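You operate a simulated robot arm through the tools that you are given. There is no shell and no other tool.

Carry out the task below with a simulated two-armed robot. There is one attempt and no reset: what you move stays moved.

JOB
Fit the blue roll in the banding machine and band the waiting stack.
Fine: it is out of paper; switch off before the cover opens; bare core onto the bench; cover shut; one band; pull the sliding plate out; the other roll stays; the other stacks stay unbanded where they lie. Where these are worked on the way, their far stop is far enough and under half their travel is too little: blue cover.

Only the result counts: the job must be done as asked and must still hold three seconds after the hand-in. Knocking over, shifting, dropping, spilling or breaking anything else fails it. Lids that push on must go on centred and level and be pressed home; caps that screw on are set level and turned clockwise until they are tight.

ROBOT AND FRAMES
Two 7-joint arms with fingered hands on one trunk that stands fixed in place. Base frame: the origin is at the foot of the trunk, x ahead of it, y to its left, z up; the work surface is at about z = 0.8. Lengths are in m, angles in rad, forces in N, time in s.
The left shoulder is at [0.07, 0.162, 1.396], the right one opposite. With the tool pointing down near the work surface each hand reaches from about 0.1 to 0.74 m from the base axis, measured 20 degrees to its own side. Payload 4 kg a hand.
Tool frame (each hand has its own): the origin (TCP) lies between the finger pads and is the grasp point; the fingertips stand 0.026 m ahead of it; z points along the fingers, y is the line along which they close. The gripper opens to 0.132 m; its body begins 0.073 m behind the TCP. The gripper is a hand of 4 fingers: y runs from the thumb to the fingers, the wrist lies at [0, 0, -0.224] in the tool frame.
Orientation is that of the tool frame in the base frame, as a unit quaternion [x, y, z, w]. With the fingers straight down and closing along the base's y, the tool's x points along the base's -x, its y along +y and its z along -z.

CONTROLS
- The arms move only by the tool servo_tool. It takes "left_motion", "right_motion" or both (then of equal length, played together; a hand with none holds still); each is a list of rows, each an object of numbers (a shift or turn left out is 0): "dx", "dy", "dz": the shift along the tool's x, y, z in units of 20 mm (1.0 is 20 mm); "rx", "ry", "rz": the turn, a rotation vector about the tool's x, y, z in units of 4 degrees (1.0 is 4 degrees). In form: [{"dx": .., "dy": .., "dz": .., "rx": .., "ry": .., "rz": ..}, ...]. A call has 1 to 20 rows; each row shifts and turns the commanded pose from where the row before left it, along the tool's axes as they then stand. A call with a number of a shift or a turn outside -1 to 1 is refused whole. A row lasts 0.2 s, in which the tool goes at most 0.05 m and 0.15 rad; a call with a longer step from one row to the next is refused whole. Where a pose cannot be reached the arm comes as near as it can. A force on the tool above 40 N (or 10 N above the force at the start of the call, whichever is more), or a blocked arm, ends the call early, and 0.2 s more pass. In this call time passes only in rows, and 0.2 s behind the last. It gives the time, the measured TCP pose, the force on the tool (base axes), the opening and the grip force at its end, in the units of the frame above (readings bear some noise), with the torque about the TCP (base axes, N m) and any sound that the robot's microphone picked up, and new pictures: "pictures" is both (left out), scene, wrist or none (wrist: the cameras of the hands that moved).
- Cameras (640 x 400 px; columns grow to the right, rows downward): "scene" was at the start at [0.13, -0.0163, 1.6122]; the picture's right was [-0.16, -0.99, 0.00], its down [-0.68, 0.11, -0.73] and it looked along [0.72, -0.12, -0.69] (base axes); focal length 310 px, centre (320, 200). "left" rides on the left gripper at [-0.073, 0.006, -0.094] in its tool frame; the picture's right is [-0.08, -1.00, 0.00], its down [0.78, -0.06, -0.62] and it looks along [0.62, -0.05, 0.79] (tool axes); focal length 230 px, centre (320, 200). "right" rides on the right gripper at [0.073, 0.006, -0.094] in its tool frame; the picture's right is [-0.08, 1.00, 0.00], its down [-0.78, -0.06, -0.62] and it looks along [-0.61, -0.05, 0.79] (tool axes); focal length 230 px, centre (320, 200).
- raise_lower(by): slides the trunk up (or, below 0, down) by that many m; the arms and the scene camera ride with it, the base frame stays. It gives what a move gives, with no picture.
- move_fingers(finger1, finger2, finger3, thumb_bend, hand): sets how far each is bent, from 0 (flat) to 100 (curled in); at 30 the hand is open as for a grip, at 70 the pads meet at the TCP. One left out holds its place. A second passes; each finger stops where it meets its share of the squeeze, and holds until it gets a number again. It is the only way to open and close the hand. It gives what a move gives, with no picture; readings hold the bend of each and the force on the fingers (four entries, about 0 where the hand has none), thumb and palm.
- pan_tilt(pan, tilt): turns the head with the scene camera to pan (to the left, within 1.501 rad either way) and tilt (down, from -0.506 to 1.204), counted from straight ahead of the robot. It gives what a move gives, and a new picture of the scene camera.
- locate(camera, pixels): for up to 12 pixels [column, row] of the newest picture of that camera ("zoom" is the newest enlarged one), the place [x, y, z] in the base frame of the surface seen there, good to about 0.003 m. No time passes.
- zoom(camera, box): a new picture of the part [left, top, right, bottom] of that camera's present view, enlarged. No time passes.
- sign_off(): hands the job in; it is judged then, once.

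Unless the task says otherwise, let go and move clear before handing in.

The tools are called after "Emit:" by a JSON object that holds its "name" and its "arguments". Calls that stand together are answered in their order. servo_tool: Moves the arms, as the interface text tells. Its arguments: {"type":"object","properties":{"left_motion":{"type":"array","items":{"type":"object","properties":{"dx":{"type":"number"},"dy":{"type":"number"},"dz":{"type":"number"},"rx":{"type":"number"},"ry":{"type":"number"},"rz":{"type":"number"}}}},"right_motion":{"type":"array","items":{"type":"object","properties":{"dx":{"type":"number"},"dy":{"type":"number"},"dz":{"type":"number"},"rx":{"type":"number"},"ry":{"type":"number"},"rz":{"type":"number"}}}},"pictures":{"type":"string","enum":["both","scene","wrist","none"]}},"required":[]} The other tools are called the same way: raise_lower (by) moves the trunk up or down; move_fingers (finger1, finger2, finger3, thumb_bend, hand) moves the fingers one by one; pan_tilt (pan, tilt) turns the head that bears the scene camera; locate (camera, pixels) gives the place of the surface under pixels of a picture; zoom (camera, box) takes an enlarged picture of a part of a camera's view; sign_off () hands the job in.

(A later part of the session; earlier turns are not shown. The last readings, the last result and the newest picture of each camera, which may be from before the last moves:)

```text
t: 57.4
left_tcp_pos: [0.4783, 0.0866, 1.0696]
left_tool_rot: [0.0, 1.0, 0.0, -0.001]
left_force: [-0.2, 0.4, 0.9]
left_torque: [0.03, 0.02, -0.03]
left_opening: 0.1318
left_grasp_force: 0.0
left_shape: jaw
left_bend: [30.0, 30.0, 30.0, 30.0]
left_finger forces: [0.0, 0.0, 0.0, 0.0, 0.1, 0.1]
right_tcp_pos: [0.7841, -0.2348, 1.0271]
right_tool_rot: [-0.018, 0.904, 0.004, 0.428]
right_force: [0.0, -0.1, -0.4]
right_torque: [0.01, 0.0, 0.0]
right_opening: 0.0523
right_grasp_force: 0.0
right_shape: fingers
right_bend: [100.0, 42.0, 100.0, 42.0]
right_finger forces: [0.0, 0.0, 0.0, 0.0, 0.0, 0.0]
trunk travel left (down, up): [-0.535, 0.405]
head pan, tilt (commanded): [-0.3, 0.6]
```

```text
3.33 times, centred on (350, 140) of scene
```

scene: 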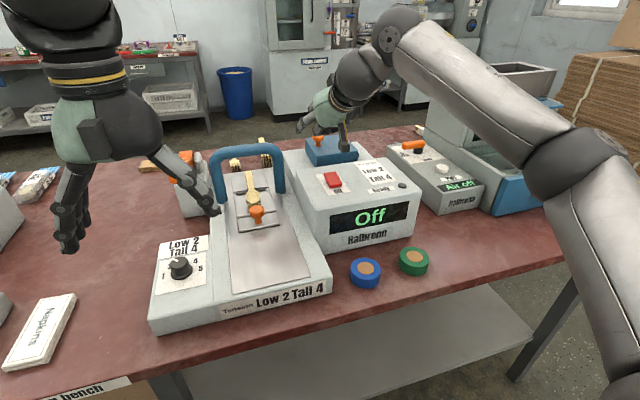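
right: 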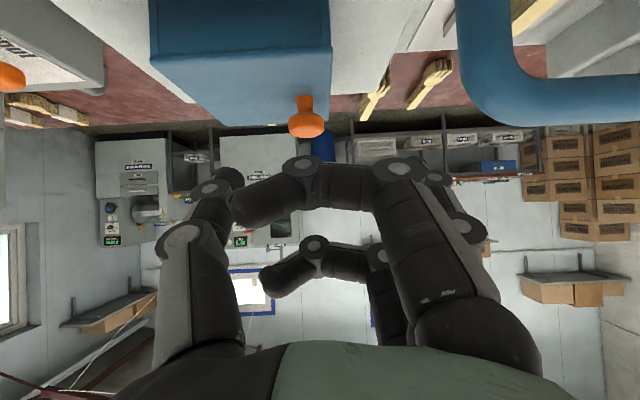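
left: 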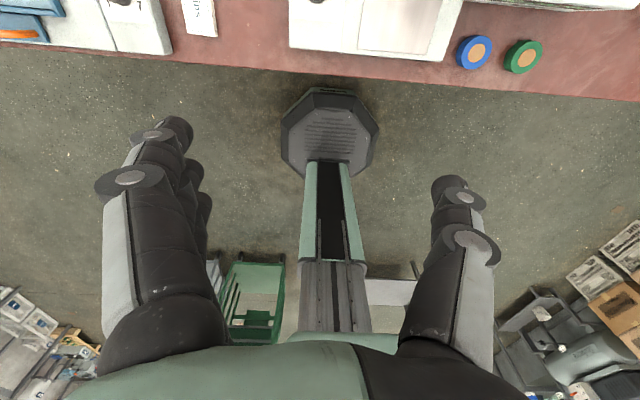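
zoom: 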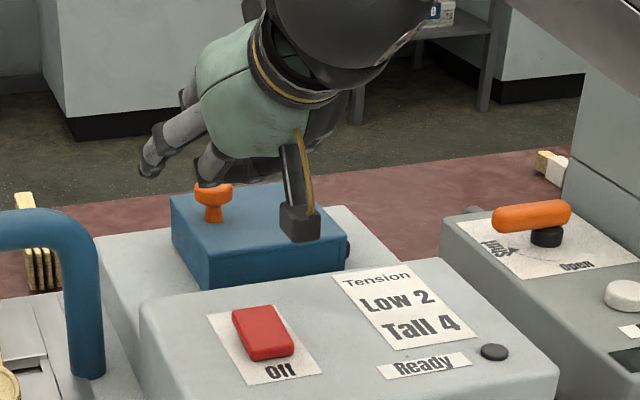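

The right hand reached (0.784,-0.235,1.027) with the knob at wrist pixel (307,120), i.e. just ahead of the TCP (image centre). I'll advance ~9 cm along the tool axis so the knob lies between finger 2 and thumb.

Emit:
{"name": "servo_tool", "arguments": {"right_motion": [{"dx": 0.013, "dy": -0.085, "dz": 0.775}, {"dx": 0.013, "dy": -0.085, "dz": 0.775}, {"dx": 0.013, "dy": -0.085, "dz": 0.775}, {"dx": 0.013, "dy": -0.085, "dz": 0.775}, {"dx": 0.013, "dy": -0.085, "dz": 0.775}, {"dx": 0.013, "dy": -0.085, "dz": 0.775}]}}

Emit:
{"name": "zoom", "arguments": {"camera": "scene", "box": [290, 100, 390, 180]}}

```text
t: 58.8
left_tcp_pos: [0.476, 0.085, 1.0696]
left_tool_rot: [-0.001, 1.0, -0.001, -0.001]
left_force: [0.5, 0.1, -0.2]
left_torque: [-0.01, -0.01, -0.01]
left_opening: 0.132
left_grasp_force: 0.1
left_shape: jaw
left_bend: [30.0, 30.0, 30.0, 30.0]
left_finger forces: [0.0, 0.0, 0.1, 0.0, 0.0, 0.0]
right_tcp_pos: [0.8558, -0.2429, 0.9689]
right_tool_rot: [-0.019, 0.904, 0.005, 0.428]
right_force: [-0.3, -0.5, 0.3]
right_torque: [-0.01, -0.01, 0.0]
right_opening: 0.0525
right_grasp_force: 0.2
right_shape: fingers
right_bend: [100.0, 42.0, 100.0, 42.0]
right_finger forces: [0.1, 0.1, 0.0, 0.0, 0.0, 0.1]
trunk travel left (down, up): [-0.535, 0.405]
head pan, tilt (commanded): [-0.3, 0.6]
```

scene: 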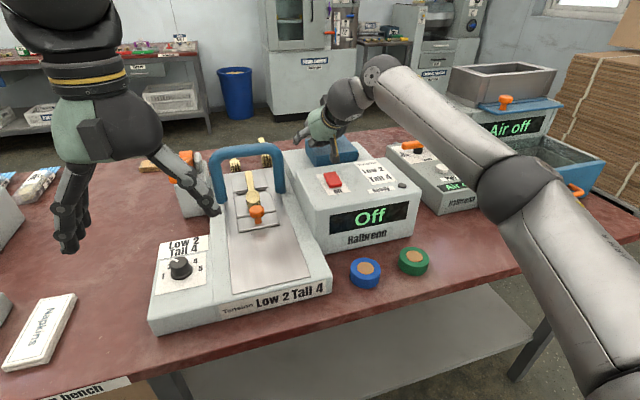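
right: 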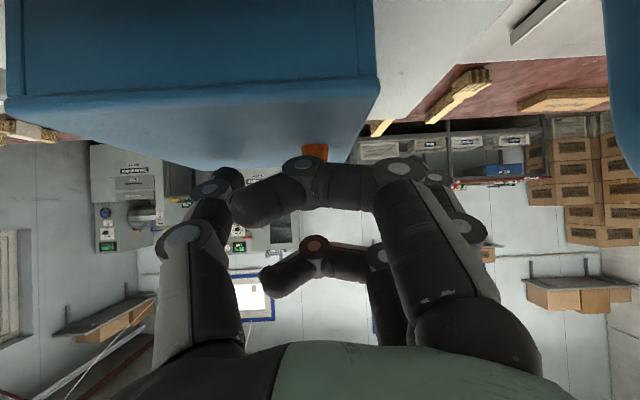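

```text
5.00 times, centred on (340, 140) of scene
```

zoom: 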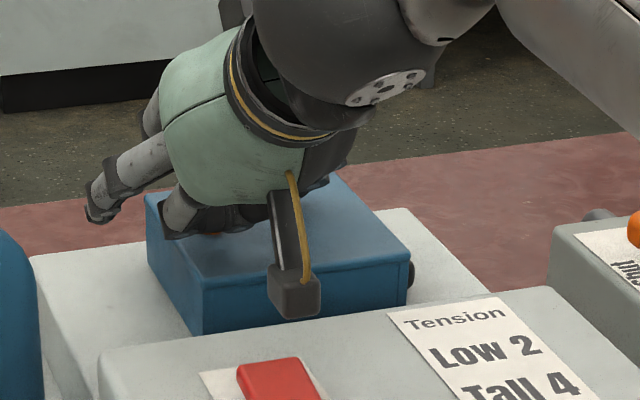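

The knob stem shows at wrist pixel (315,150) with its head behind the curled finger near the image centre. I'll close finger 2 and the thumb on it.

Emit:
{"name": "move_fingers", "arguments": {"hand": "right", "finger2": 75, "thumb_bend": 75}}

Emit:
{"name": "zoom", "arguments": {"camera": "scene", "box": [290, 100, 390, 180]}}

Emit:
{"name": "zoom", "arguments": {"camera": "right", "box": [160, 80, 480, 280]}}

```text
t: 59.8
left_tcp_pos: [0.4768, 0.0845, 1.069]
left_tool_rot: [0.0, 1.0, 0.001, -0.001]
left_force: [-0.4, -0.3, 0.6]
left_torque: [0.0, 0.0, 0.01]
left_opening: 0.1316
left_grasp_force: 0.1
left_shape: jaw
left_bend: [30.0, 30.0, 30.0, 30.0]
left_finger forces: [0.0, 0.0, 0.0, 0.0, 0.1, 0.0]
right_tcp_pos: [0.8557, -0.2461, 0.9676]
right_tool_rot: [-0.016, 0.904, 0.004, 0.427]
right_force: [8.7, -6.9, -2.1]
right_torque: [-0.1, -0.05, 0.01]
right_opening: 0.0394
right_grasp_force: 12.0
right_shape: fingers
right_bend: [100.0, 70.0, 100.0, 68.0]
right_finger forces: [0.0, 7.8, 0.0, 0.0, 16.4, 0.0]
trunk travel left (down, up): [-0.535, 0.405]
head pan, tilt (commanded): [-0.3, 0.6]
```

```text
5.00 times, centred on (340, 140) of scene
```

zoom: 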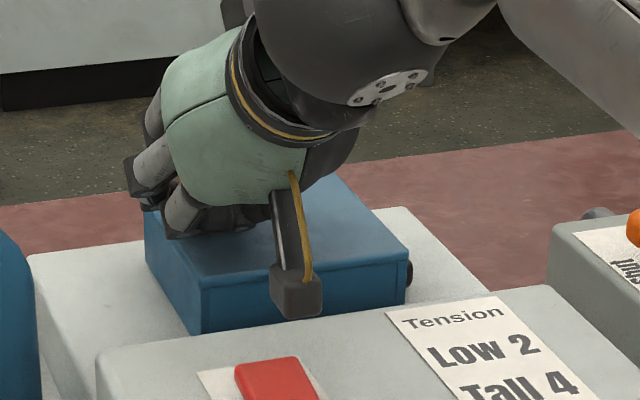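

```text
2.00 times, centred on (320, 180) of right
```

zoom: 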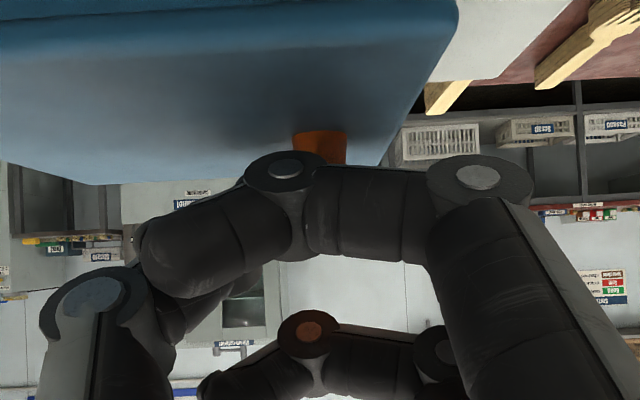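

Finger 2 (7.8 N) and thumb (16 N) hold the knob. I'll lift along the hinge arc for four rows (about 16°), rolling the hand with it, and check.

Emit:
{"name": "servo_tool", "arguments": {"right_motion": [{"dx": -0.27, "dy": -0.1, "dz": -0.22, "rx": -0.632, "rz": 0.775}, {"dx": -0.27, "dy": -0.18, "dz": -0.22, "rx": -0.632, "rz": 0.775}, {"dx": -0.27, "dy": -0.18, "dz": -0.22, "rx": -0.632, "rz": 0.775}, {"dx": -0.27, "dy": -0.18, "dz": -0.22, "rx": -0.632, "rz": 0.775}]}}

Emit:
{"name": "zoom", "arguments": {"camera": "scene", "box": [290, 100, 390, 180]}}

```text
t: 60.8
left_tcp_pos: [0.4773, 0.0828, 1.068]
left_tool_rot: [0.0, 1.0, 0.002, -0.002]
left_force: [-0.4, 0.0, 1.0]
left_torque: [0.03, 0.01, 0.0]
left_opening: 0.1317
left_grasp_force: 0.0
left_shape: jaw
left_bend: [30.0, 30.0, 30.0, 30.0]
left_finger forces: [0.1, 0.1, 0.0, 0.0, 0.1, 0.0]
right_tcp_pos: [0.856, -0.2625, 0.9916]
right_tool_rot: [0.043, 0.897, 0.131, 0.42]
right_force: [2.8, -11.4, -10.6]
right_torque: [-0.23, 0.07, -0.09]
right_opening: 0.0395
right_grasp_force: 13.1
right_shape: fingers
right_bend: [100.0, 70.0, 100.0, 68.0]
right_finger forces: [0.0, 8.8, 0.0, 0.1, 17.4, 0.0]
trunk travel left (down, up): [-0.535, 0.405]
head pan, tilt (commanded): [-0.3, 0.6]
```

scene: 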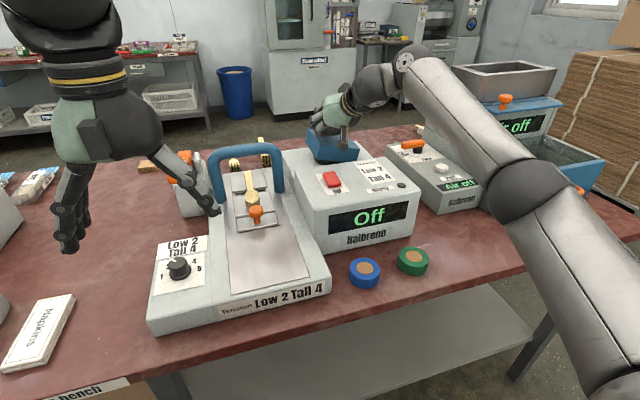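
right: 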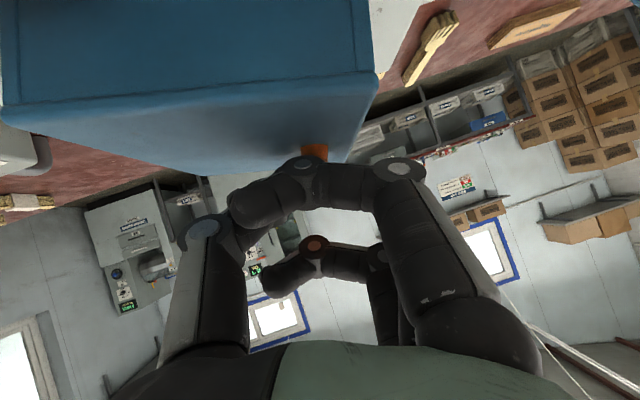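

```text
5.00 times, centred on (340, 140) of scene
```

zoom: 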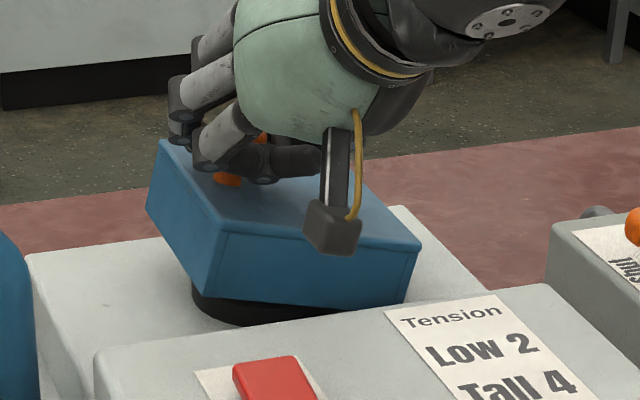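

The cover is lifting (about 15°) and a black disc shows beneath it; the grip follows the knob well. I'll continue along the arc for seven more rows.

Emit:
{"name": "servo_tool", "arguments": {"right_motion": [{"dx": -0.27, "dy": -0.18, "dz": -0.22, "rx": -0.632, "rz": 0.775}, {"dx": -0.27, "dy": -0.18, "dz": -0.22, "rx": -0.632, "rz": 0.775}, {"dx": -0.27, "dy": -0.18, "dz": -0.22, "rx": -0.632, "rz": 0.775}, {"dx": -0.27, "dy": -0.18, "dz": -0.22, "rx": -0.632, "rz": 0.775}, {"dx": -0.27, "dy": -0.18, "dz": -0.22, "rx": -0.632, "rz": 0.775}, {"dx": -0.27, "dy": -0.18, "dz": -0.22, "rx": -0.632, "rz": 0.775}, {"dx": -0.27, "dy": -0.18, "dz": -0.22, "rx": -0.632, "rz": 0.775}]}}

Emit:
{"name": "zoom", "arguments": {"camera": "scene", "box": [290, 80, 410, 180]}}

```text
t: 62.4
left_tcp_pos: [0.4791, 0.0832, 1.0684]
left_tool_rot: [-0.001, 1.0, 0.001, -0.002]
left_force: [-0.3, -0.2, -0.1]
left_torque: [0.01, -0.01, -0.02]
left_opening: 0.1317
left_grasp_force: 0.0
left_shape: jaw
left_bend: [30.0, 30.0, 30.0, 30.0]
left_finger forces: [0.1, 0.1, 0.0, 0.0, 0.0, 0.1]
right_tcp_pos: [0.8588, -0.3048, 1.0238]
right_tool_rot: [0.145, 0.842, 0.343, 0.39]
right_force: [-2.2, -7.1, -17.1]
right_torque: [-0.16, 0.24, -0.09]
right_opening: 0.0396
right_grasp_force: 11.3
right_shape: fingers
right_bend: [100.0, 71.0, 100.0, 67.0]
right_finger forces: [0.0, 5.5, 0.0, 0.1, 17.3, 0.0]
trunk travel left (down, up): [-0.535, 0.405]
head pan, tilt (commanded): [-0.3, 0.6]
```

scene: 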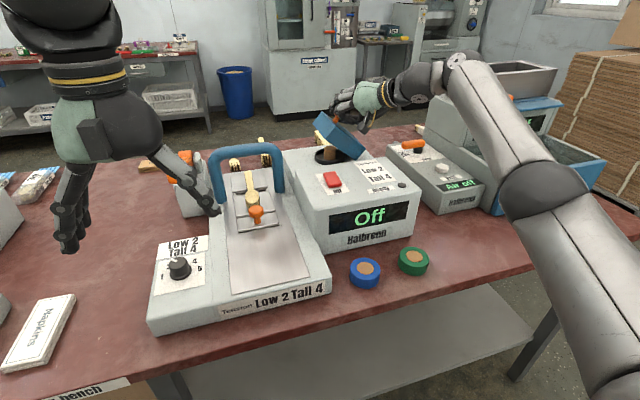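
right: 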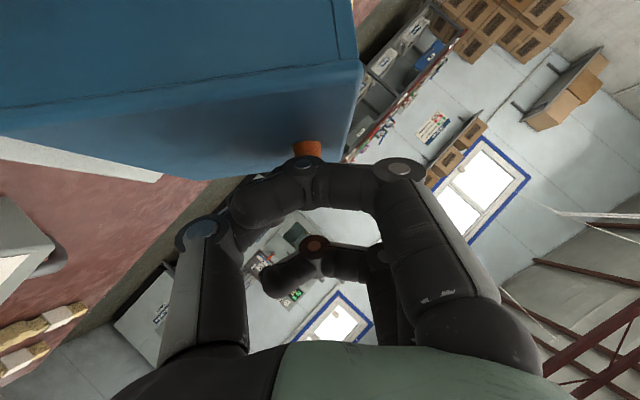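

```text
4.00 times, centred on (350, 130) of scene
```

zoom: 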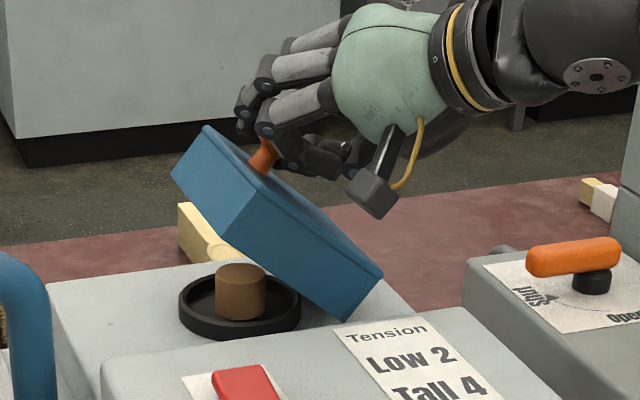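

The cover is ~45° open and the brown bare core is standing in a black round tray (zoom (240,290)). I'll keep following the arc.

Emit:
{"name": "servo_tool", "arguments": {"right_motion": [{"dx": -0.27, "dy": -0.18, "dz": -0.22, "rx": -0.632, "rz": 0.775}, {"dx": -0.27, "dy": -0.18, "dz": -0.22, "rx": -0.632, "rz": 0.775}, {"dx": -0.27, "dy": -0.18, "dz": -0.22, "rx": -0.632, "rz": 0.775}, {"dx": -0.27, "dy": -0.18, "dz": -0.22, "rx": -0.632, "rz": 0.775}, {"dx": -0.27, "dy": -0.18, "dz": -0.22, "rx": -0.632, "rz": 0.775}, {"dx": -0.27, "dy": -0.18, "dz": -0.22, "rx": -0.632, "rz": 0.775}]}}

Emit:
{"name": "zoom", "arguments": {"camera": "scene", "box": [290, 80, 410, 180]}}

```text
t: 63.8
left_tcp_pos: [0.4809, 0.0849, 1.0689]
left_tool_rot: [-0.001, 1.0, 0.0, -0.001]
left_force: [0.9, -0.1, -0.2]
left_torque: [-0.05, 0.0, -0.03]
left_opening: 0.1318
left_grasp_force: 0.0
left_shape: jaw
left_bend: [30.0, 30.0, 30.0, 30.0]
left_finger forces: [0.1, 0.0, 0.0, 0.0, 0.0, 0.0]
right_tcp_pos: [0.864, -0.3522, 1.0308]
right_tool_rot: [0.226, 0.755, 0.509, 0.348]
right_force: [11.3, 0.1, -8.9]
right_torque: [-0.06, -0.09, -0.07]
right_opening: 0.04
right_grasp_force: 9.3
right_shape: fingers
right_bend: [100.0, 72.0, 100.0, 68.0]
right_finger forces: [0.1, 5.3, 0.0, 0.1, 13.8, 0.0]
trunk travel left (down, up): [-0.535, 0.405]
head pan, tilt (commanded): [-0.3, 0.6]
```

scene: 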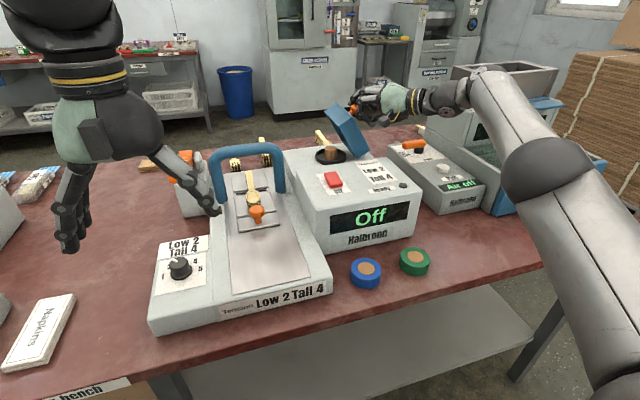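
right: 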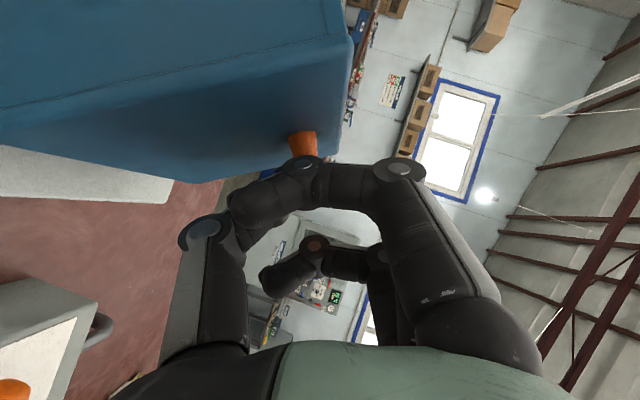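

```text
4.00 times, centred on (350, 130) of scene
```

zoom: 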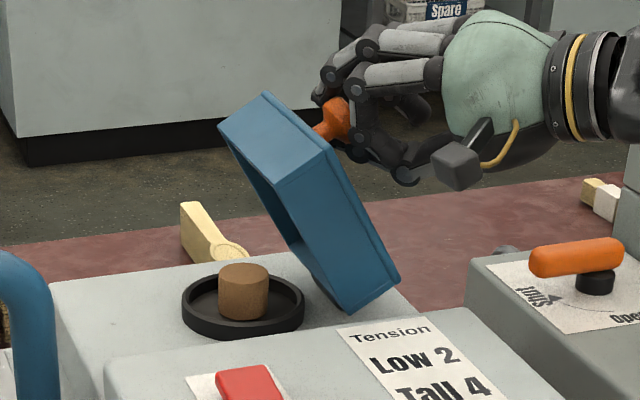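

The cover is ~65° open with the knob still held. I'll continue six more rows toward its far stop.

Emit:
{"name": "servo_tool", "arguments": {"right_motion": [{"dx": -0.27, "dy": -0.18, "dz": -0.22, "rx": -0.632, "rz": 0.775}, {"dx": -0.27, "dy": -0.18, "dz": -0.22, "rx": -0.632, "rz": 0.775}, {"dx": -0.27, "dy": -0.18, "dz": -0.22, "rx": -0.632, "rz": 0.775}, {"dx": -0.27, "dy": -0.18, "dz": -0.22, "rx": -0.632, "rz": 0.775}, {"dx": -0.27, "dy": -0.18, "dz": -0.22, "rx": -0.632, "rz": 0.775}, {"dx": -0.27, "dy": -0.18, "dz": -0.22, "rx": -0.632, "rz": 0.775}]}}

Emit:
{"name": "zoom", "arguments": {"camera": "scene", "box": [290, 80, 410, 180]}}

```text
t: 65.2
left_tcp_pos: [0.4793, 0.0861, 1.069]
left_tool_rot: [-0.002, 1.0, 0.0, -0.002]
left_force: [0.7, -0.6, 0.2]
left_torque: [0.0, 0.05, -0.01]
left_opening: 0.1318
left_grasp_force: 0.1
left_shape: jaw
left_bend: [30.0, 30.0, 30.0, 30.0]
left_finger forces: [0.0, 0.0, 0.0, 0.0, 0.0, 0.1]
right_tcp_pos: [0.8628, -0.3963, 1.0198]
right_tool_rot: [0.297, 0.636, 0.652, 0.286]
right_force: [10.3, 1.3, -6.0]
right_torque: [-0.08, -0.06, -0.13]
right_opening: 0.0396
right_grasp_force: 8.9
right_shape: fingers
right_bend: [100.0, 71.0, 100.0, 68.0]
right_finger forces: [0.0, 4.6, 0.0, 0.1, 13.2, 0.1]
trunk travel left (down, up): [-0.535, 0.405]
head pan, tilt (commanded): [-0.3, 0.6]
```

scene: 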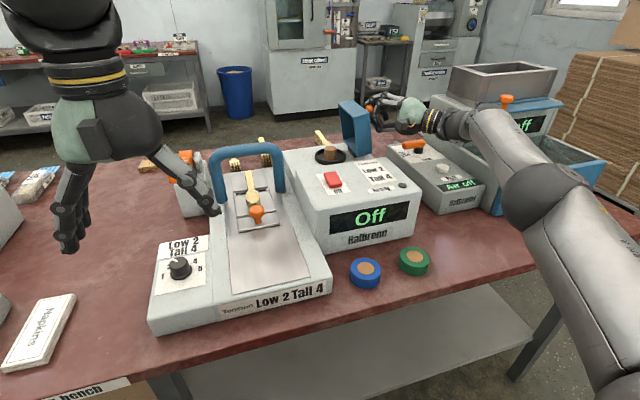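
right: 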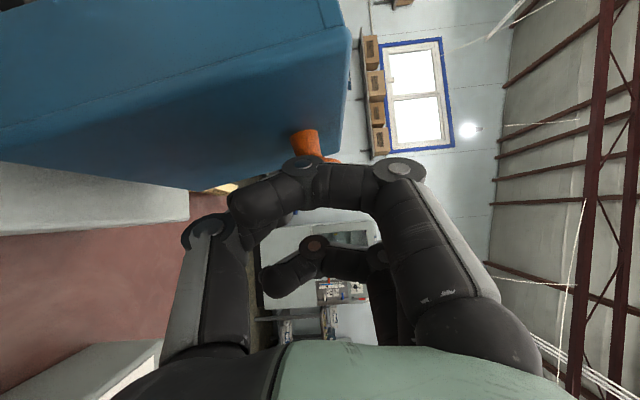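

```text
4.00 times, centred on (350, 130) of scene
```

zoom: 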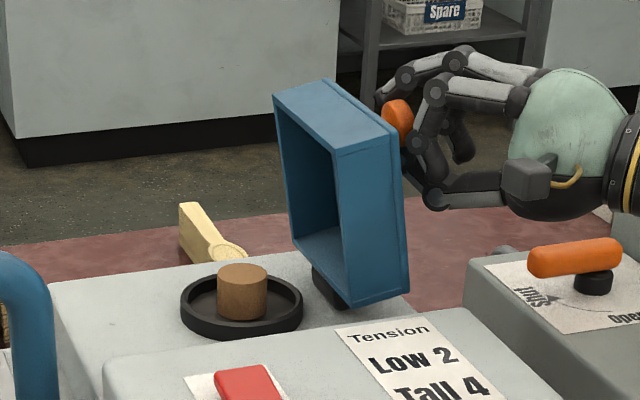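

The cover stands about vertical (90°). I'll pull it farther over along the arc without rolling the hand more, to find its far stop while keeping clear of the air unit.

Emit:
{"name": "servo_tool", "arguments": {"right_motion": [{"dx": -0.27, "dy": -0.18, "dz": -0.23, "rx": -0.3, "rz": 0.36}, {"dx": -0.27, "dy": -0.2, "dz": -0.23, "rx": -0.3, "rz": 0.36}, {"dx": -0.27, "dy": -0.22, "dz": -0.23}, {"dx": -0.26, "dy": -0.25, "dz": -0.23}]}}

Emit:
{"name": "zoom", "arguments": {"camera": "scene", "box": [290, 80, 410, 180]}}

```text
t: 66.2
left_tcp_pos: [0.4795, 0.0847, 1.0688]
left_tool_rot: [-0.001, 1.0, 0.0, -0.001]
left_force: [-0.6, -1.5, 0.4]
left_torque: [0.05, 0.01, 0.01]
left_opening: 0.1319
left_grasp_force: 0.0
left_shape: jaw
left_bend: [30.0, 30.0, 30.0, 30.0]
left_finger forces: [0.0, 0.0, 0.0, 0.1, 0.0, 0.0]
right_tcp_pos: [0.8628, -0.4233, 1.0001]
right_tool_rot: [0.307, 0.613, 0.673, 0.277]
right_force: [16.1, -1.3, 3.9]
right_torque: [0.2, -0.04, -0.19]
right_opening: 0.0392
right_grasp_force: 9.7
right_shape: fingers
right_bend: [100.0, 71.0, 100.0, 68.0]
right_finger forces: [0.0, 10.1, 0.0, 0.1, 9.8, 0.0]
trunk travel left (down, up): [-0.535, 0.405]
head pan, tilt (commanded): [-0.3, 0.6]
```

scene: 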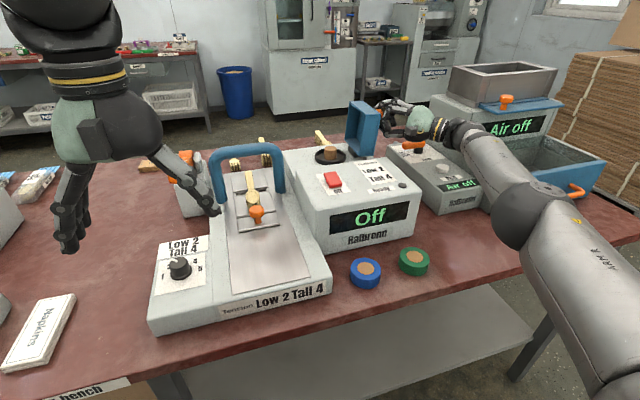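
right: 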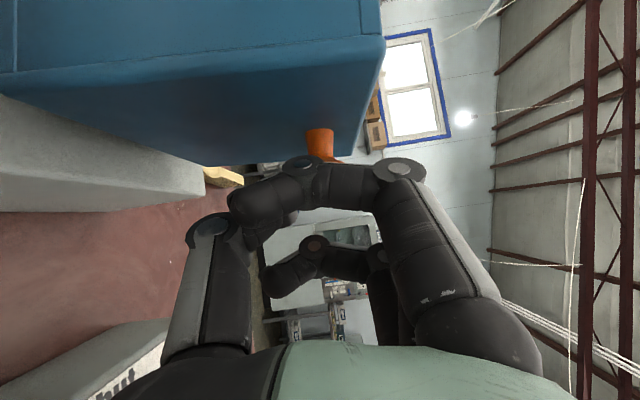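

```text
4.00 times, centred on (350, 130) of scene
```

zoom: 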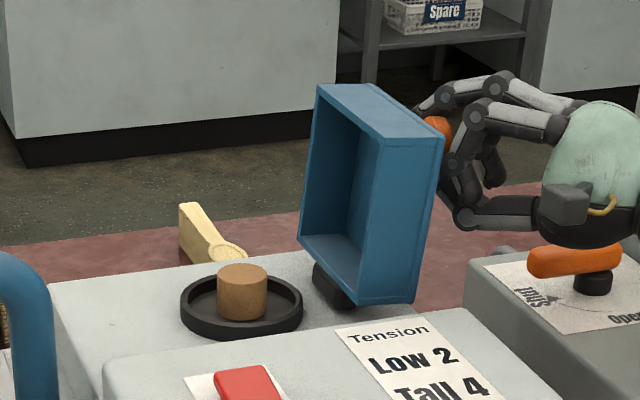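

The cover is ~100° open, past vertical, with no resistance in y yet. The orange air lever is just below my palm, so I'll nudge it only sideways a little more.

Emit:
{"name": "servo_tool", "arguments": {"right_motion": [{"dx": -0.3, "dz": -0.27}, {"dx": -0.3, "dz": -0.27}]}}

Emit:
{"name": "zoom", "arguments": {"camera": "scene", "box": [290, 80, 430, 180]}}

```text
t: 66.8
left_tcp_pos: [0.4804, 0.0849, 1.0672]
left_tool_rot: [0.001, 1.0, 0.0, -0.003]
left_force: [0.5, -0.4, -0.5]
left_torque: [0.0, -0.03, -0.02]
left_opening: 0.1319
left_grasp_force: 0.0
left_shape: jaw
left_bend: [30.0, 30.0, 30.0, 30.0]
left_finger forces: [0.0, 0.1, 0.1, 0.0, 0.0, 0.0]
right_tcp_pos: [0.8595, -0.4318, 0.9961]
right_tool_rot: [0.312, 0.614, 0.67, 0.276]
right_force: [37.0, 1.9, -2.1]
right_torque: [0.01, 0.16, -0.48]
right_opening: 0.0395
right_grasp_force: 16.2
right_shape: fingers
right_bend: [100.0, 67.0, 100.0, 68.0]
right_finger forces: [0.1, 17.5, 0.0, 0.0, 14.9, 0.0]
right hand out of reach, approached as far as the arm can: row 1, 2
trunk travel left (down, up): [-0.535, 0.405]
head pan, tilt (commanded): [-0.3, 0.6]
stopped in row 2 (right hand): the force on the tool passed its limit at 43 N (the readings are from after the stop); the commanded pose is now the measured one
```

scene: 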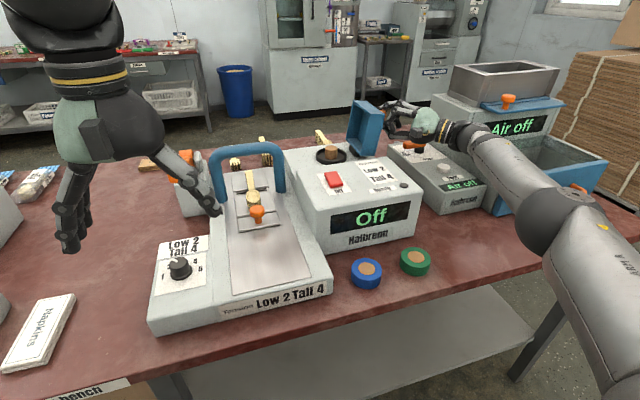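
right: 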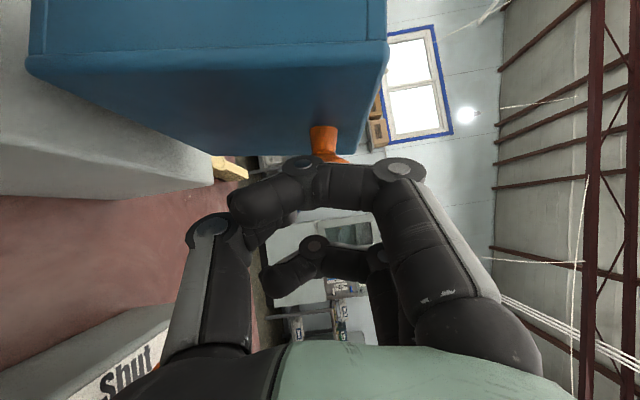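

```text
4.00 times, centred on (360, 130) of scene
```

zoom: 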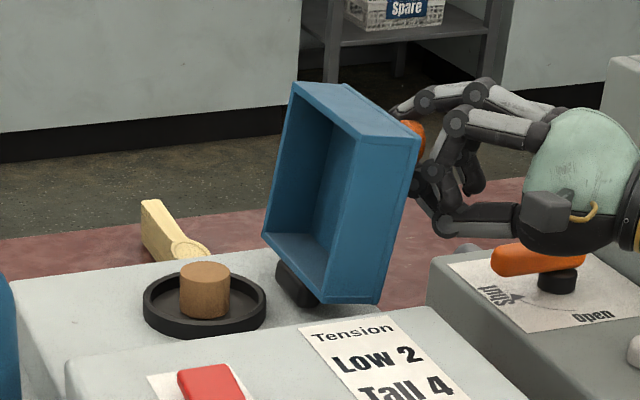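

The arm hit its reach limit (37 N pull in x), but the cover is well past vertical (~105°). Before releasing, I'll locate the lever and thumb to choose a safe way to open.

Emit:
{"name": "locate", "arguments": {"camera": "zoom", "pixels": [[495, 258], [540, 255], [580, 255], [440, 225], [490, 215], [550, 215], [415, 130], [320, 90], [370, 300], [405, 150], [290, 280], [345, 190]]}}

```text
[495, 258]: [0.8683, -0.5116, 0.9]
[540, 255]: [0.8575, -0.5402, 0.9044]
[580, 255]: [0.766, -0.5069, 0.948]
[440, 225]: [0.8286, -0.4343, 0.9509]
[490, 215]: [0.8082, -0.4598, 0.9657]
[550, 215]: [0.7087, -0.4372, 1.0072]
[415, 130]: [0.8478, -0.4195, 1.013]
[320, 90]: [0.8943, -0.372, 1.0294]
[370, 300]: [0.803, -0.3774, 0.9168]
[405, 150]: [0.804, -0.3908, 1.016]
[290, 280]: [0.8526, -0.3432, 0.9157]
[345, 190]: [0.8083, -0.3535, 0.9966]
```

Lever top is at z≈0.90 and the thumb underside ~0.945, so a modest thumb opening is safe. I'll release the knob, opening mainly the upper finger.

Emit:
{"name": "move_fingers", "arguments": {"hand": "right", "finger2": 42, "thumb_bend": 56}}

Emit:
{"name": "pan_tilt", "arguments": {"pan": -0.35, "tilt": 0.65}}

Emit:
{"name": "zoom", "arguments": {"camera": "scene", "box": [270, 70, 410, 170]}}

```text
t: 67.8
left_tcp_pos: [0.4773, 0.0855, 1.0699]
left_tool_rot: [0.0, 1.0, -0.001, 0.0]
left_force: [-0.2, 1.0, 0.2]
left_torque: [0.01, 0.05, 0.03]
left_opening: 0.1317
left_grasp_force: 0.1
left_shape: jaw
left_bend: [30.0, 30.0, 30.0, 30.0]
left_finger forces: [0.0, 0.1, 0.0, 0.1, 0.0, 0.0]
right_tcp_pos: [0.8534, -0.4332, 1.0011]
right_tool_rot: [0.309, 0.613, 0.672, 0.278]
right_force: [-0.6, 0.0, -0.7]
right_torque: [-0.01, 0.01, -0.01]
right_opening: 0.0446
right_grasp_force: 0.1
right_shape: fingers
right_bend: [100.0, 42.0, 100.0, 56.0]
right_finger forces: [0.0, 0.0, 0.0, 0.0, 0.0, 0.1]
trunk travel left (down, up): [-0.535, 0.405]
head pan, tilt (commanded): [-0.3, 0.6]
```

```text
t: 68.4
left_tcp_pos: [0.477, 0.0841, 1.0702]
left_tool_rot: [0.0, 1.0, 0.0, 0.0]
left_force: [0.2, 0.5, 0.3]
left_torque: [0.02, -0.04, 0.0]
left_opening: 0.1317
left_grasp_force: 0.0
left_shape: jaw
left_bend: [30.0, 30.0, 30.0, 30.0]
left_finger forces: [0.0, 0.0, 0.1, 0.0, 0.1, 0.1]
right_tcp_pos: [0.8527, -0.4324, 1.0012]
right_tool_rot: [0.309, 0.614, 0.671, 0.277]
right_force: [0.3, 1.0, 0.4]
right_torque: [-0.01, -0.01, -0.01]
right_opening: 0.0446
right_grasp_force: 0.0
right_shape: fingers
right_bend: [100.0, 42.0, 100.0, 56.0]
right_finger forces: [0.0, 0.1, 0.0, 0.0, 0.0, 0.0]
trunk travel left (down, up): [-0.535, 0.405]
head pan, tilt (commanded): [-0.351, 0.649]
```

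scene: 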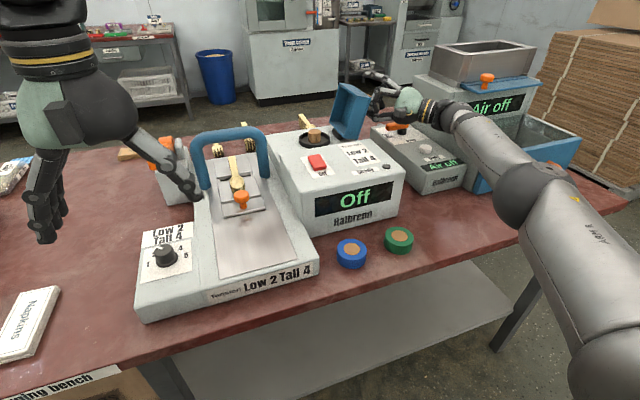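

```text
4.00 times, centred on (340, 120) of scene
```

zoom: 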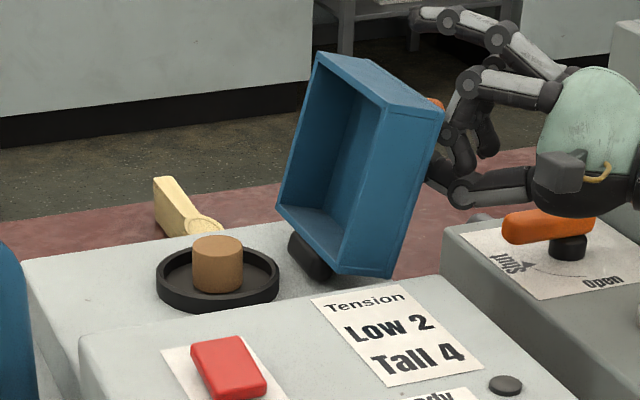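

The cover stays open at ~108° with the hand released. I'll back the right hand off along its axis and then up.

Emit:
{"name": "servo_tool", "arguments": {"right_motion": [{"dz": -0.7}, {"dz": -0.7}, {"dz": -0.7}, {"dz": -0.7, "dy": 0.2}, {"dz": -0.7, "dy": 0.5}, {"dz": -0.6, "dy": 0.8}, {"dz": -0.6, "dy": 0.8}, {"dz": -0.6, "dy": 0.8}]}}

Emit:
{"name": "zoom", "arguments": {"camera": "scene", "box": [270, 70, 410, 170]}}

```text
t: 70.2
left_tcp_pos: [0.4756, 0.0836, 1.0694]
left_tool_rot: [0.0, 1.0, -0.001, 0.0]
left_force: [0.5, 0.6, -0.5]
left_torque: [0.02, 0.0, 0.01]
left_opening: 0.1316
left_grasp_force: 0.1
left_shape: jaw
left_bend: [30.0, 30.0, 30.0, 30.0]
left_finger forces: [0.0, 0.0, 0.0, 0.0, 0.1, 0.0]
right_tcp_pos: [0.774, -0.5088, 1.0566]
right_tool_rot: [0.309, 0.613, 0.672, 0.277]
right_force: [0.5, 0.2, -0.1]
right_torque: [0.0, -0.01, -0.01]
right_opening: 0.0444
right_grasp_force: 0.0
right_shape: fingers
right_bend: [100.0, 42.0, 100.0, 56.0]
right_finger forces: [0.0, 0.0, 0.0, 0.1, 0.0, 0.1]
trunk travel left (down, up): [-0.535, 0.405]
head pan, tilt (commanded): [-0.351, 0.649]
```

scene: 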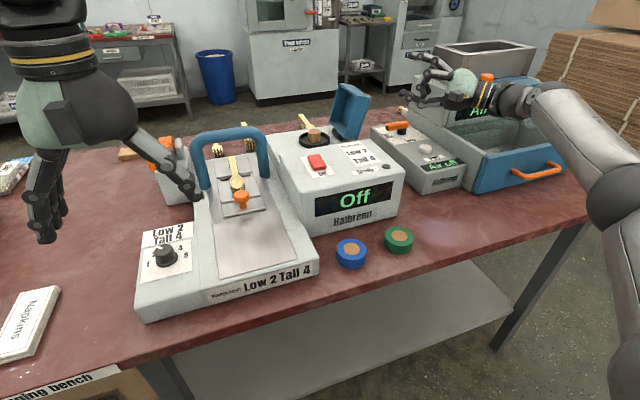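
right: 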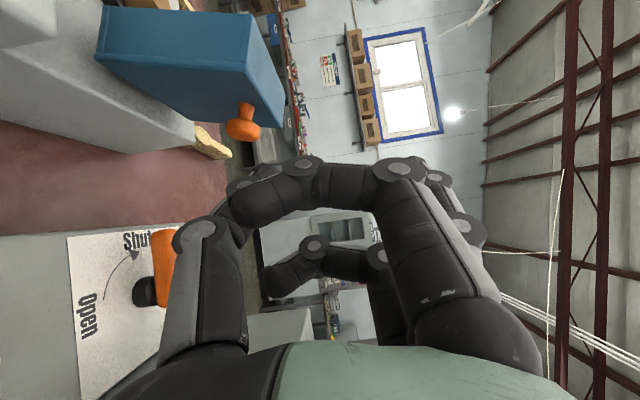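

```text
4.00 times, centred on (340, 120) of scene
```

zoom: 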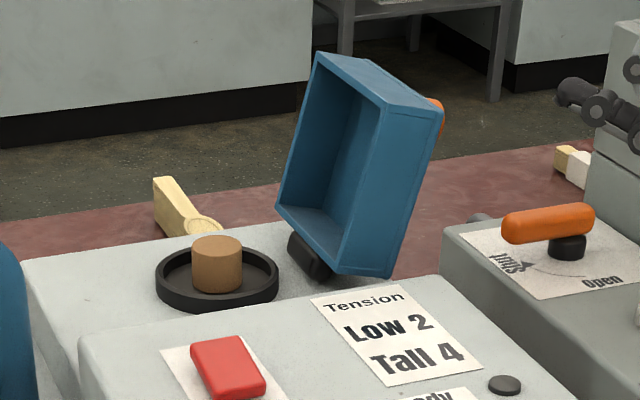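

The cover stays open by itself. I'll measure the core and tray, and check the air unit display is untouched.

Emit:
{"name": "zoom", "arguments": {"camera": "scene", "box": [295, 115, 345, 155]}}

Emit:
{"name": "locate", "arguments": {"camera": "zoom", "pixels": [[232, 120], [232, 105], [232, 140], [200, 125], [262, 125], [232, 180], [232, 200], [130, 180], [350, 175], [235, 250], [235, 225], [235, 95]]}}

Emit:
{"name": "zoom", "arguments": {"camera": "scene", "box": [370, 110, 470, 200]}}

```text
10.00 times, centred on (320, 135) of scene
```

zoom: 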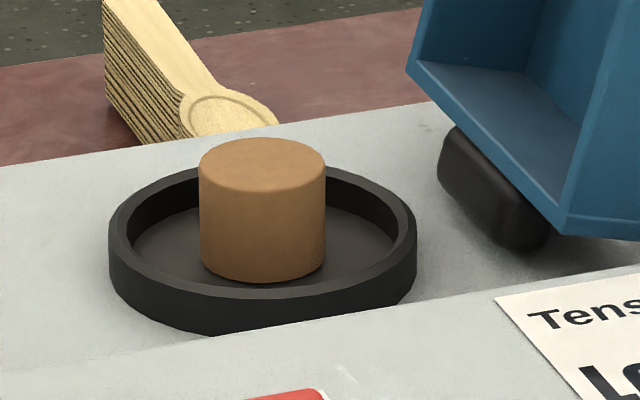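

```text
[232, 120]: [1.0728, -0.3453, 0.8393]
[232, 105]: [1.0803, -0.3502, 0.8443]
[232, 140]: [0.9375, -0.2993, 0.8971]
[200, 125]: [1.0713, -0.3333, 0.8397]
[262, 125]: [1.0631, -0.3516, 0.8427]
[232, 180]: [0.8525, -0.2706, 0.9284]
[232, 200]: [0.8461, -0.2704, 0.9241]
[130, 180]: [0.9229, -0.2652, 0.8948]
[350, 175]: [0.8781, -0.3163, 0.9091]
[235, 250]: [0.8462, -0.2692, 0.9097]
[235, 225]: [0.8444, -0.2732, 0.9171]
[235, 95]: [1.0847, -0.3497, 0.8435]
```

```text
4.44 times, centred on (420, 155) of scene
```

zoom: 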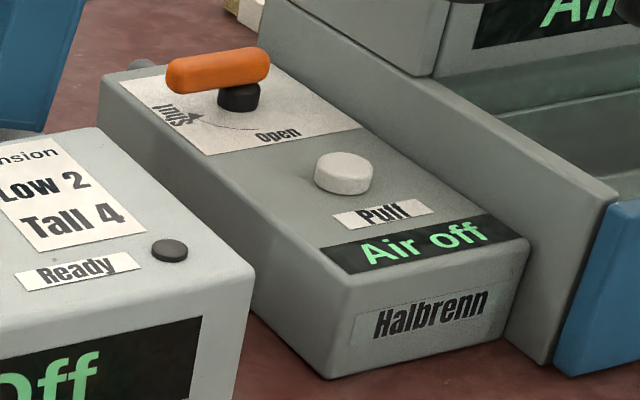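

Air unit unchanged ("Air off"). I'll re-zoom on the core and tray and locate their centres.

Emit:
{"name": "zoom", "arguments": {"camera": "scene", "box": [295, 115, 345, 155]}}

Emit:
{"name": "locate", "arguments": {"camera": "zoom", "pixels": [[262, 145], [262, 163], [262, 183], [205, 163], [320, 163], [262, 215], [262, 265], [115, 240], [410, 240], [262, 312], [350, 240], [165, 240]]}}

```text
10.00 times, centred on (320, 135) of scene
```

zoom: 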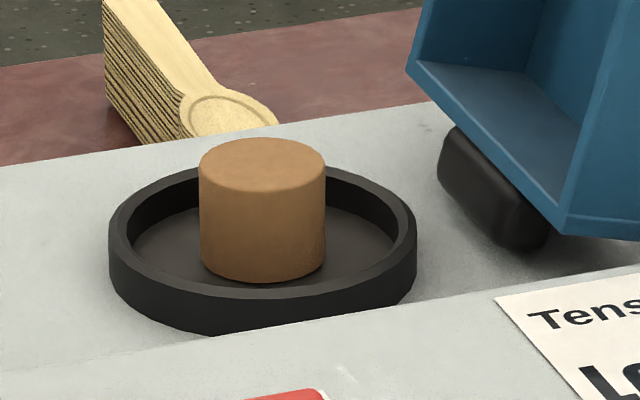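

```text
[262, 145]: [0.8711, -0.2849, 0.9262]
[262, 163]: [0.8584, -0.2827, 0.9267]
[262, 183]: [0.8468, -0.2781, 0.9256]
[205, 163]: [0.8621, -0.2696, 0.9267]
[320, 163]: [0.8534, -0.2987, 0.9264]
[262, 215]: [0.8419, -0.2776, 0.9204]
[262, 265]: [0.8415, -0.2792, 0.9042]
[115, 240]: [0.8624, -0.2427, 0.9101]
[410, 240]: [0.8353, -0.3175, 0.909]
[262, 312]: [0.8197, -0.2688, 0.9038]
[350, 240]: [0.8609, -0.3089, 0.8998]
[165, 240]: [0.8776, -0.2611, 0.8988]
```

The core is ~31 mm wide, centred near (0.857,-0.2835) with top z≈0.9265, standing in a tray with rim top 0.909. I'll also measure the blue roll and the free bench area for dropping the core.

Emit:
{"name": "zoom", "arguments": {"camera": "scene", "box": [325, 215, 425, 275]}}

Emit:
{"name": "locate", "arguments": {"camera": "zoom", "pixels": [[165, 165], [165, 200], [165, 250], [165, 290], [78, 205], [262, 205], [165, 345], [470, 90], [470, 120], [470, 180], [380, 130], [565, 130]]}}

Emit:
{"name": "locate", "arguments": {"camera": "scene", "pixels": [[460, 235], [440, 215], [480, 225], [420, 265], [500, 215], [450, 260], [340, 300], [500, 240], [460, 196], [400, 280]]}}

```text
6.40 times, centred on (375, 245) of scene
```

zoom: 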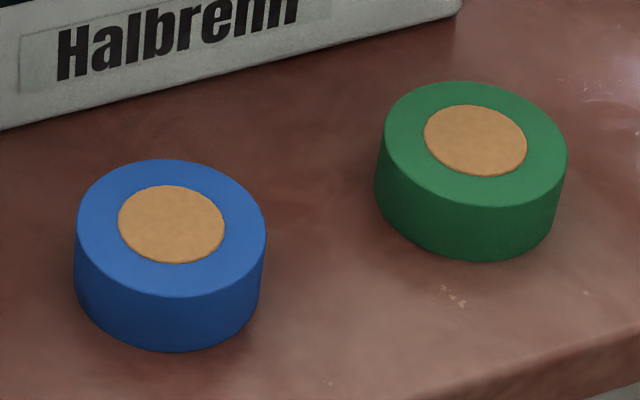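

```text
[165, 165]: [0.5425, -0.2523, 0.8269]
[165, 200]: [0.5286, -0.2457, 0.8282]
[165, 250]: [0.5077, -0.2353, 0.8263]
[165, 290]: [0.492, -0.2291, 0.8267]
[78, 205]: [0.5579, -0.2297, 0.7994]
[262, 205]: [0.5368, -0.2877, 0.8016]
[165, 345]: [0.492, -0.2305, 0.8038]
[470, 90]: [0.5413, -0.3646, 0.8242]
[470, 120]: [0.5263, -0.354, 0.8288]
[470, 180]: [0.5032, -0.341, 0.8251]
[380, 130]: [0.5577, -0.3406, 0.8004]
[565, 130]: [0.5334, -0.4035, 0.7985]
```

```text
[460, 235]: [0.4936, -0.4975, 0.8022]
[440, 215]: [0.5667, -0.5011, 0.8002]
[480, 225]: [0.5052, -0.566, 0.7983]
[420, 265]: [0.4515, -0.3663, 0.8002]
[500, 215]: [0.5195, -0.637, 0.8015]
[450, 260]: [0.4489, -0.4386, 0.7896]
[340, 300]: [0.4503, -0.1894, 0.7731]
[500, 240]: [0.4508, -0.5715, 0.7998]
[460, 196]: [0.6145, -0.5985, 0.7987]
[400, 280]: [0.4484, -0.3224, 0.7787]
```

Blue roll centre is about (0.518,-0.242), ~53 mm across. I'll roll the right hand back to its forward-down orientation (reverse of the ~96° roll about base x) while backing away a bit.

Emit:
{"name": "servo_tool", "arguments": {"right_motion": [{"dx": 0.184, "dz": -0.225, "rx": 0.632, "rz": -0.775}, {"dx": 0.184, "dz": -0.225, "rx": 0.632, "rz": -0.775}, {"dx": 0.184, "dz": -0.225, "rx": 0.632, "rz": -0.775}, {"dx": 0.184, "dz": -0.225, "rx": 0.632, "rz": -0.775}, {"dx": 0.184, "dz": -0.225, "rx": 0.632, "rz": -0.775}, {"dx": 0.184, "dz": -0.225, "rx": 0.632, "rz": -0.775}, {"dx": 0.184, "dz": -0.225, "rx": 0.632, "rz": -0.775}, {"dx": 0.184, "dz": -0.225, "rx": 0.632, "rz": -0.775}, {"dx": 0.184, "dz": -0.225, "rx": 0.632, "rz": -0.775}, {"dx": 0.184, "dz": -0.225, "rx": 0.632, "rz": -0.775}, {"rx": 0.632, "rz": -0.775}, {"rx": 0.632, "rz": -0.775}, {"rx": 0.632, "rz": -0.775}, {"rx": 0.632, "rz": -0.775}, {"rx": 0.632, "rz": -0.775}, {"rx": 0.632, "rz": -0.775}, {"rx": 0.632, "rz": -0.775}, {"rx": 0.632, "rz": -0.775}, {"rx": 0.632, "rz": -0.775}, {"rx": 0.632, "rz": -0.775}], "pictures": "scene"}}

```text
t: 74.4
left_tcp_pos: [0.4757, 0.085, 1.0692]
left_tool_rot: [-0.001, 1.0, 0.0, 0.0]
left_force: [-0.3, 1.2, 0.1]
left_torque: [0.04, -0.05, 0.01]
left_opening: 0.1319
left_grasp_force: 0.1
left_shape: jaw
left_bend: [30.0, 30.0, 30.0, 30.0]
left_finger forces: [0.0, 0.0, 0.1, 0.0, 0.0, 0.1]
right_tcp_pos: [0.7141, -0.5109, 1.0572]
right_tool_rot: [0.043, 0.897, 0.127, 0.421]
right_force: [-0.4, -0.7, 0.4]
right_torque: [0.02, -0.02, -0.01]
right_opening: 0.0443
right_grasp_force: 0.0
right_shape: fingers
right_bend: [100.0, 42.0, 100.0, 56.0]
right_finger forces: [0.1, 0.0, 0.0, 0.0, 0.0, 0.0]
trunk travel left (down, up): [-0.535, 0.405]
head pan, tilt (commanded): [-0.351, 0.649]
```

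scene: 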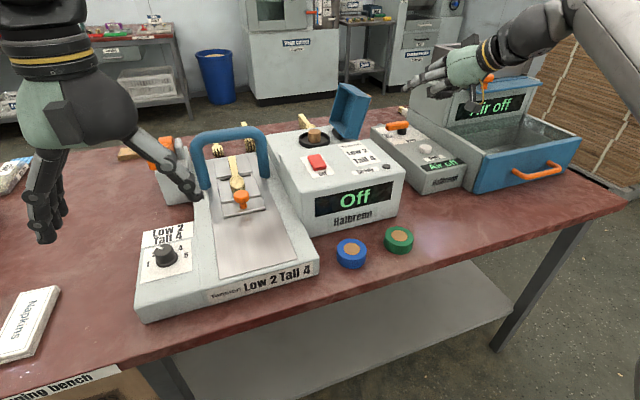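

The hand is nearly back to the forward-down orientation. Before the core grasp I need the far edge of the control box and its clearance, because my wrist camera hangs below the hand.

Emit:
{"name": "zoom", "arguments": {"camera": "scene", "box": [290, 120, 350, 165]}}

Emit:
{"name": "locate", "arguments": {"camera": "zoom", "pixels": [[270, 240], [270, 255], [270, 270], [270, 280], [270, 290], [270, 300], [150, 290], [150, 305], [150, 320], [400, 230], [400, 245], [400, 260]]}}

```text
8.89 times, centred on (320, 142) of scene
```

zoom: 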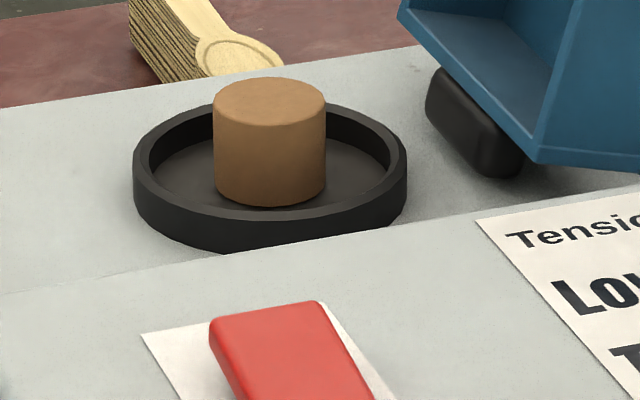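

```text
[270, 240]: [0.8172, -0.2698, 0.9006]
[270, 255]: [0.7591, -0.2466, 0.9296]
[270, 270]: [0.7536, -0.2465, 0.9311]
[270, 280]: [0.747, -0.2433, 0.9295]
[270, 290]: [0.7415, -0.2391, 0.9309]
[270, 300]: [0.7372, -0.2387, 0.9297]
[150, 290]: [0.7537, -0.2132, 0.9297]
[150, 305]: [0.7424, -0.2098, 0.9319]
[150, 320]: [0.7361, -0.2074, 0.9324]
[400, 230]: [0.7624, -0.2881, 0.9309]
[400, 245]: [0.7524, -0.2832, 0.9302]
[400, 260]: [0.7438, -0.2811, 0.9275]
```

The box's far edge is at x≈0.762, so with ~46° tilt the camera should clear the box top by about 6 mm. I'll locate the open cover's lower rim, then finish reorienting and move in line with the core.

Emit:
{"name": "locate", "arguments": {"camera": "zoom", "pixels": [[405, 12], [440, 50], [480, 95], [535, 155], [410, 18], [530, 120], [545, 160], [470, 130]]}}

Emit:
{"name": "servo_tool", "arguments": {"right_motion": [{"rx": 0.632, "rz": -0.775}, {"rx": 0.632, "rz": -0.775}, {"rx": 0.632, "rz": -0.775}, {"rx": 0.94, "rz": -0.4}, {"ry": 0.65}, {"ry": 0.65}, {"dy": 0.95}, {"dy": 0.95}, {"dy": 0.95}, {"dy": 0.95}, {"dy": 0.95}, {"dy": 0.95}, {"dy": 0.95}, {"dy": 0.95}, {"dy": 0.95}, {"dy": 0.95}, {"dy": 0.95}, {"dy": 0.9}]}}

```text
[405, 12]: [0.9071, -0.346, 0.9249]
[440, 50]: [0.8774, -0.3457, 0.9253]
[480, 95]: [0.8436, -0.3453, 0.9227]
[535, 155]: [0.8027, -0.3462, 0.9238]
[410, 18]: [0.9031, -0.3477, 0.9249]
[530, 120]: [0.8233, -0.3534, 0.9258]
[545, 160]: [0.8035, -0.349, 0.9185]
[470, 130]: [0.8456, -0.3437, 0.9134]
```

```text
t: 78.2
left_tcp_pos: [0.4753, 0.0848, 1.0706]
left_tool_rot: [0.0, 1.0, 0.0, 0.0]
left_force: [-0.3, 0.5, 0.0]
left_torque: [0.03, -0.01, 0.01]
left_opening: 0.1317
left_grasp_force: 0.0
left_shape: jaw
left_bend: [30.0, 30.0, 30.0, 30.0]
left_finger forces: [0.1, 0.0, 0.1, 0.1, 0.1, 0.1]
right_tcp_pos: [0.7153, -0.2819, 1.056]
right_tool_rot: [0.001, 0.923, -0.003, 0.385]
right_force: [-0.2, 0.9, 0.1]
right_torque: [-0.03, -0.01, 0.01]
right_opening: 0.0444
right_grasp_force: 0.2
right_shape: fingers
right_bend: [100.0, 42.0, 100.0, 56.0]
right_finger forces: [0.0, 0.0, 0.0, 0.0, 0.0, 0.1]
trunk travel left (down, up): [-0.535, 0.405]
head pan, tilt (commanded): [-0.351, 0.649]
```

scene: 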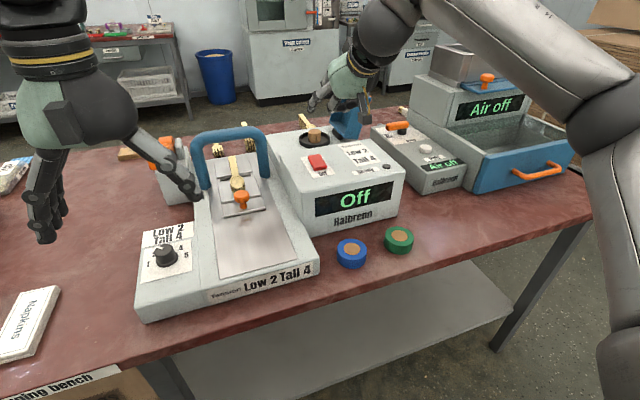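
right: 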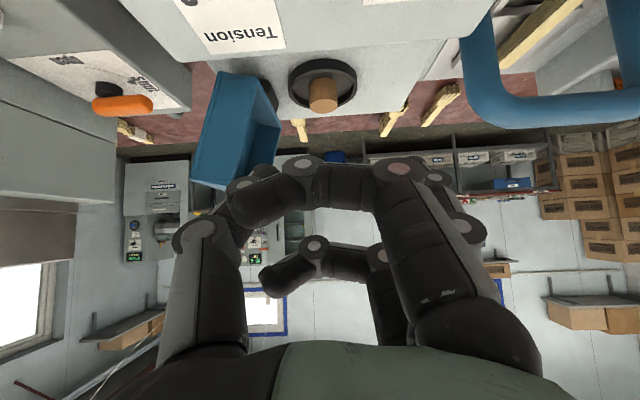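

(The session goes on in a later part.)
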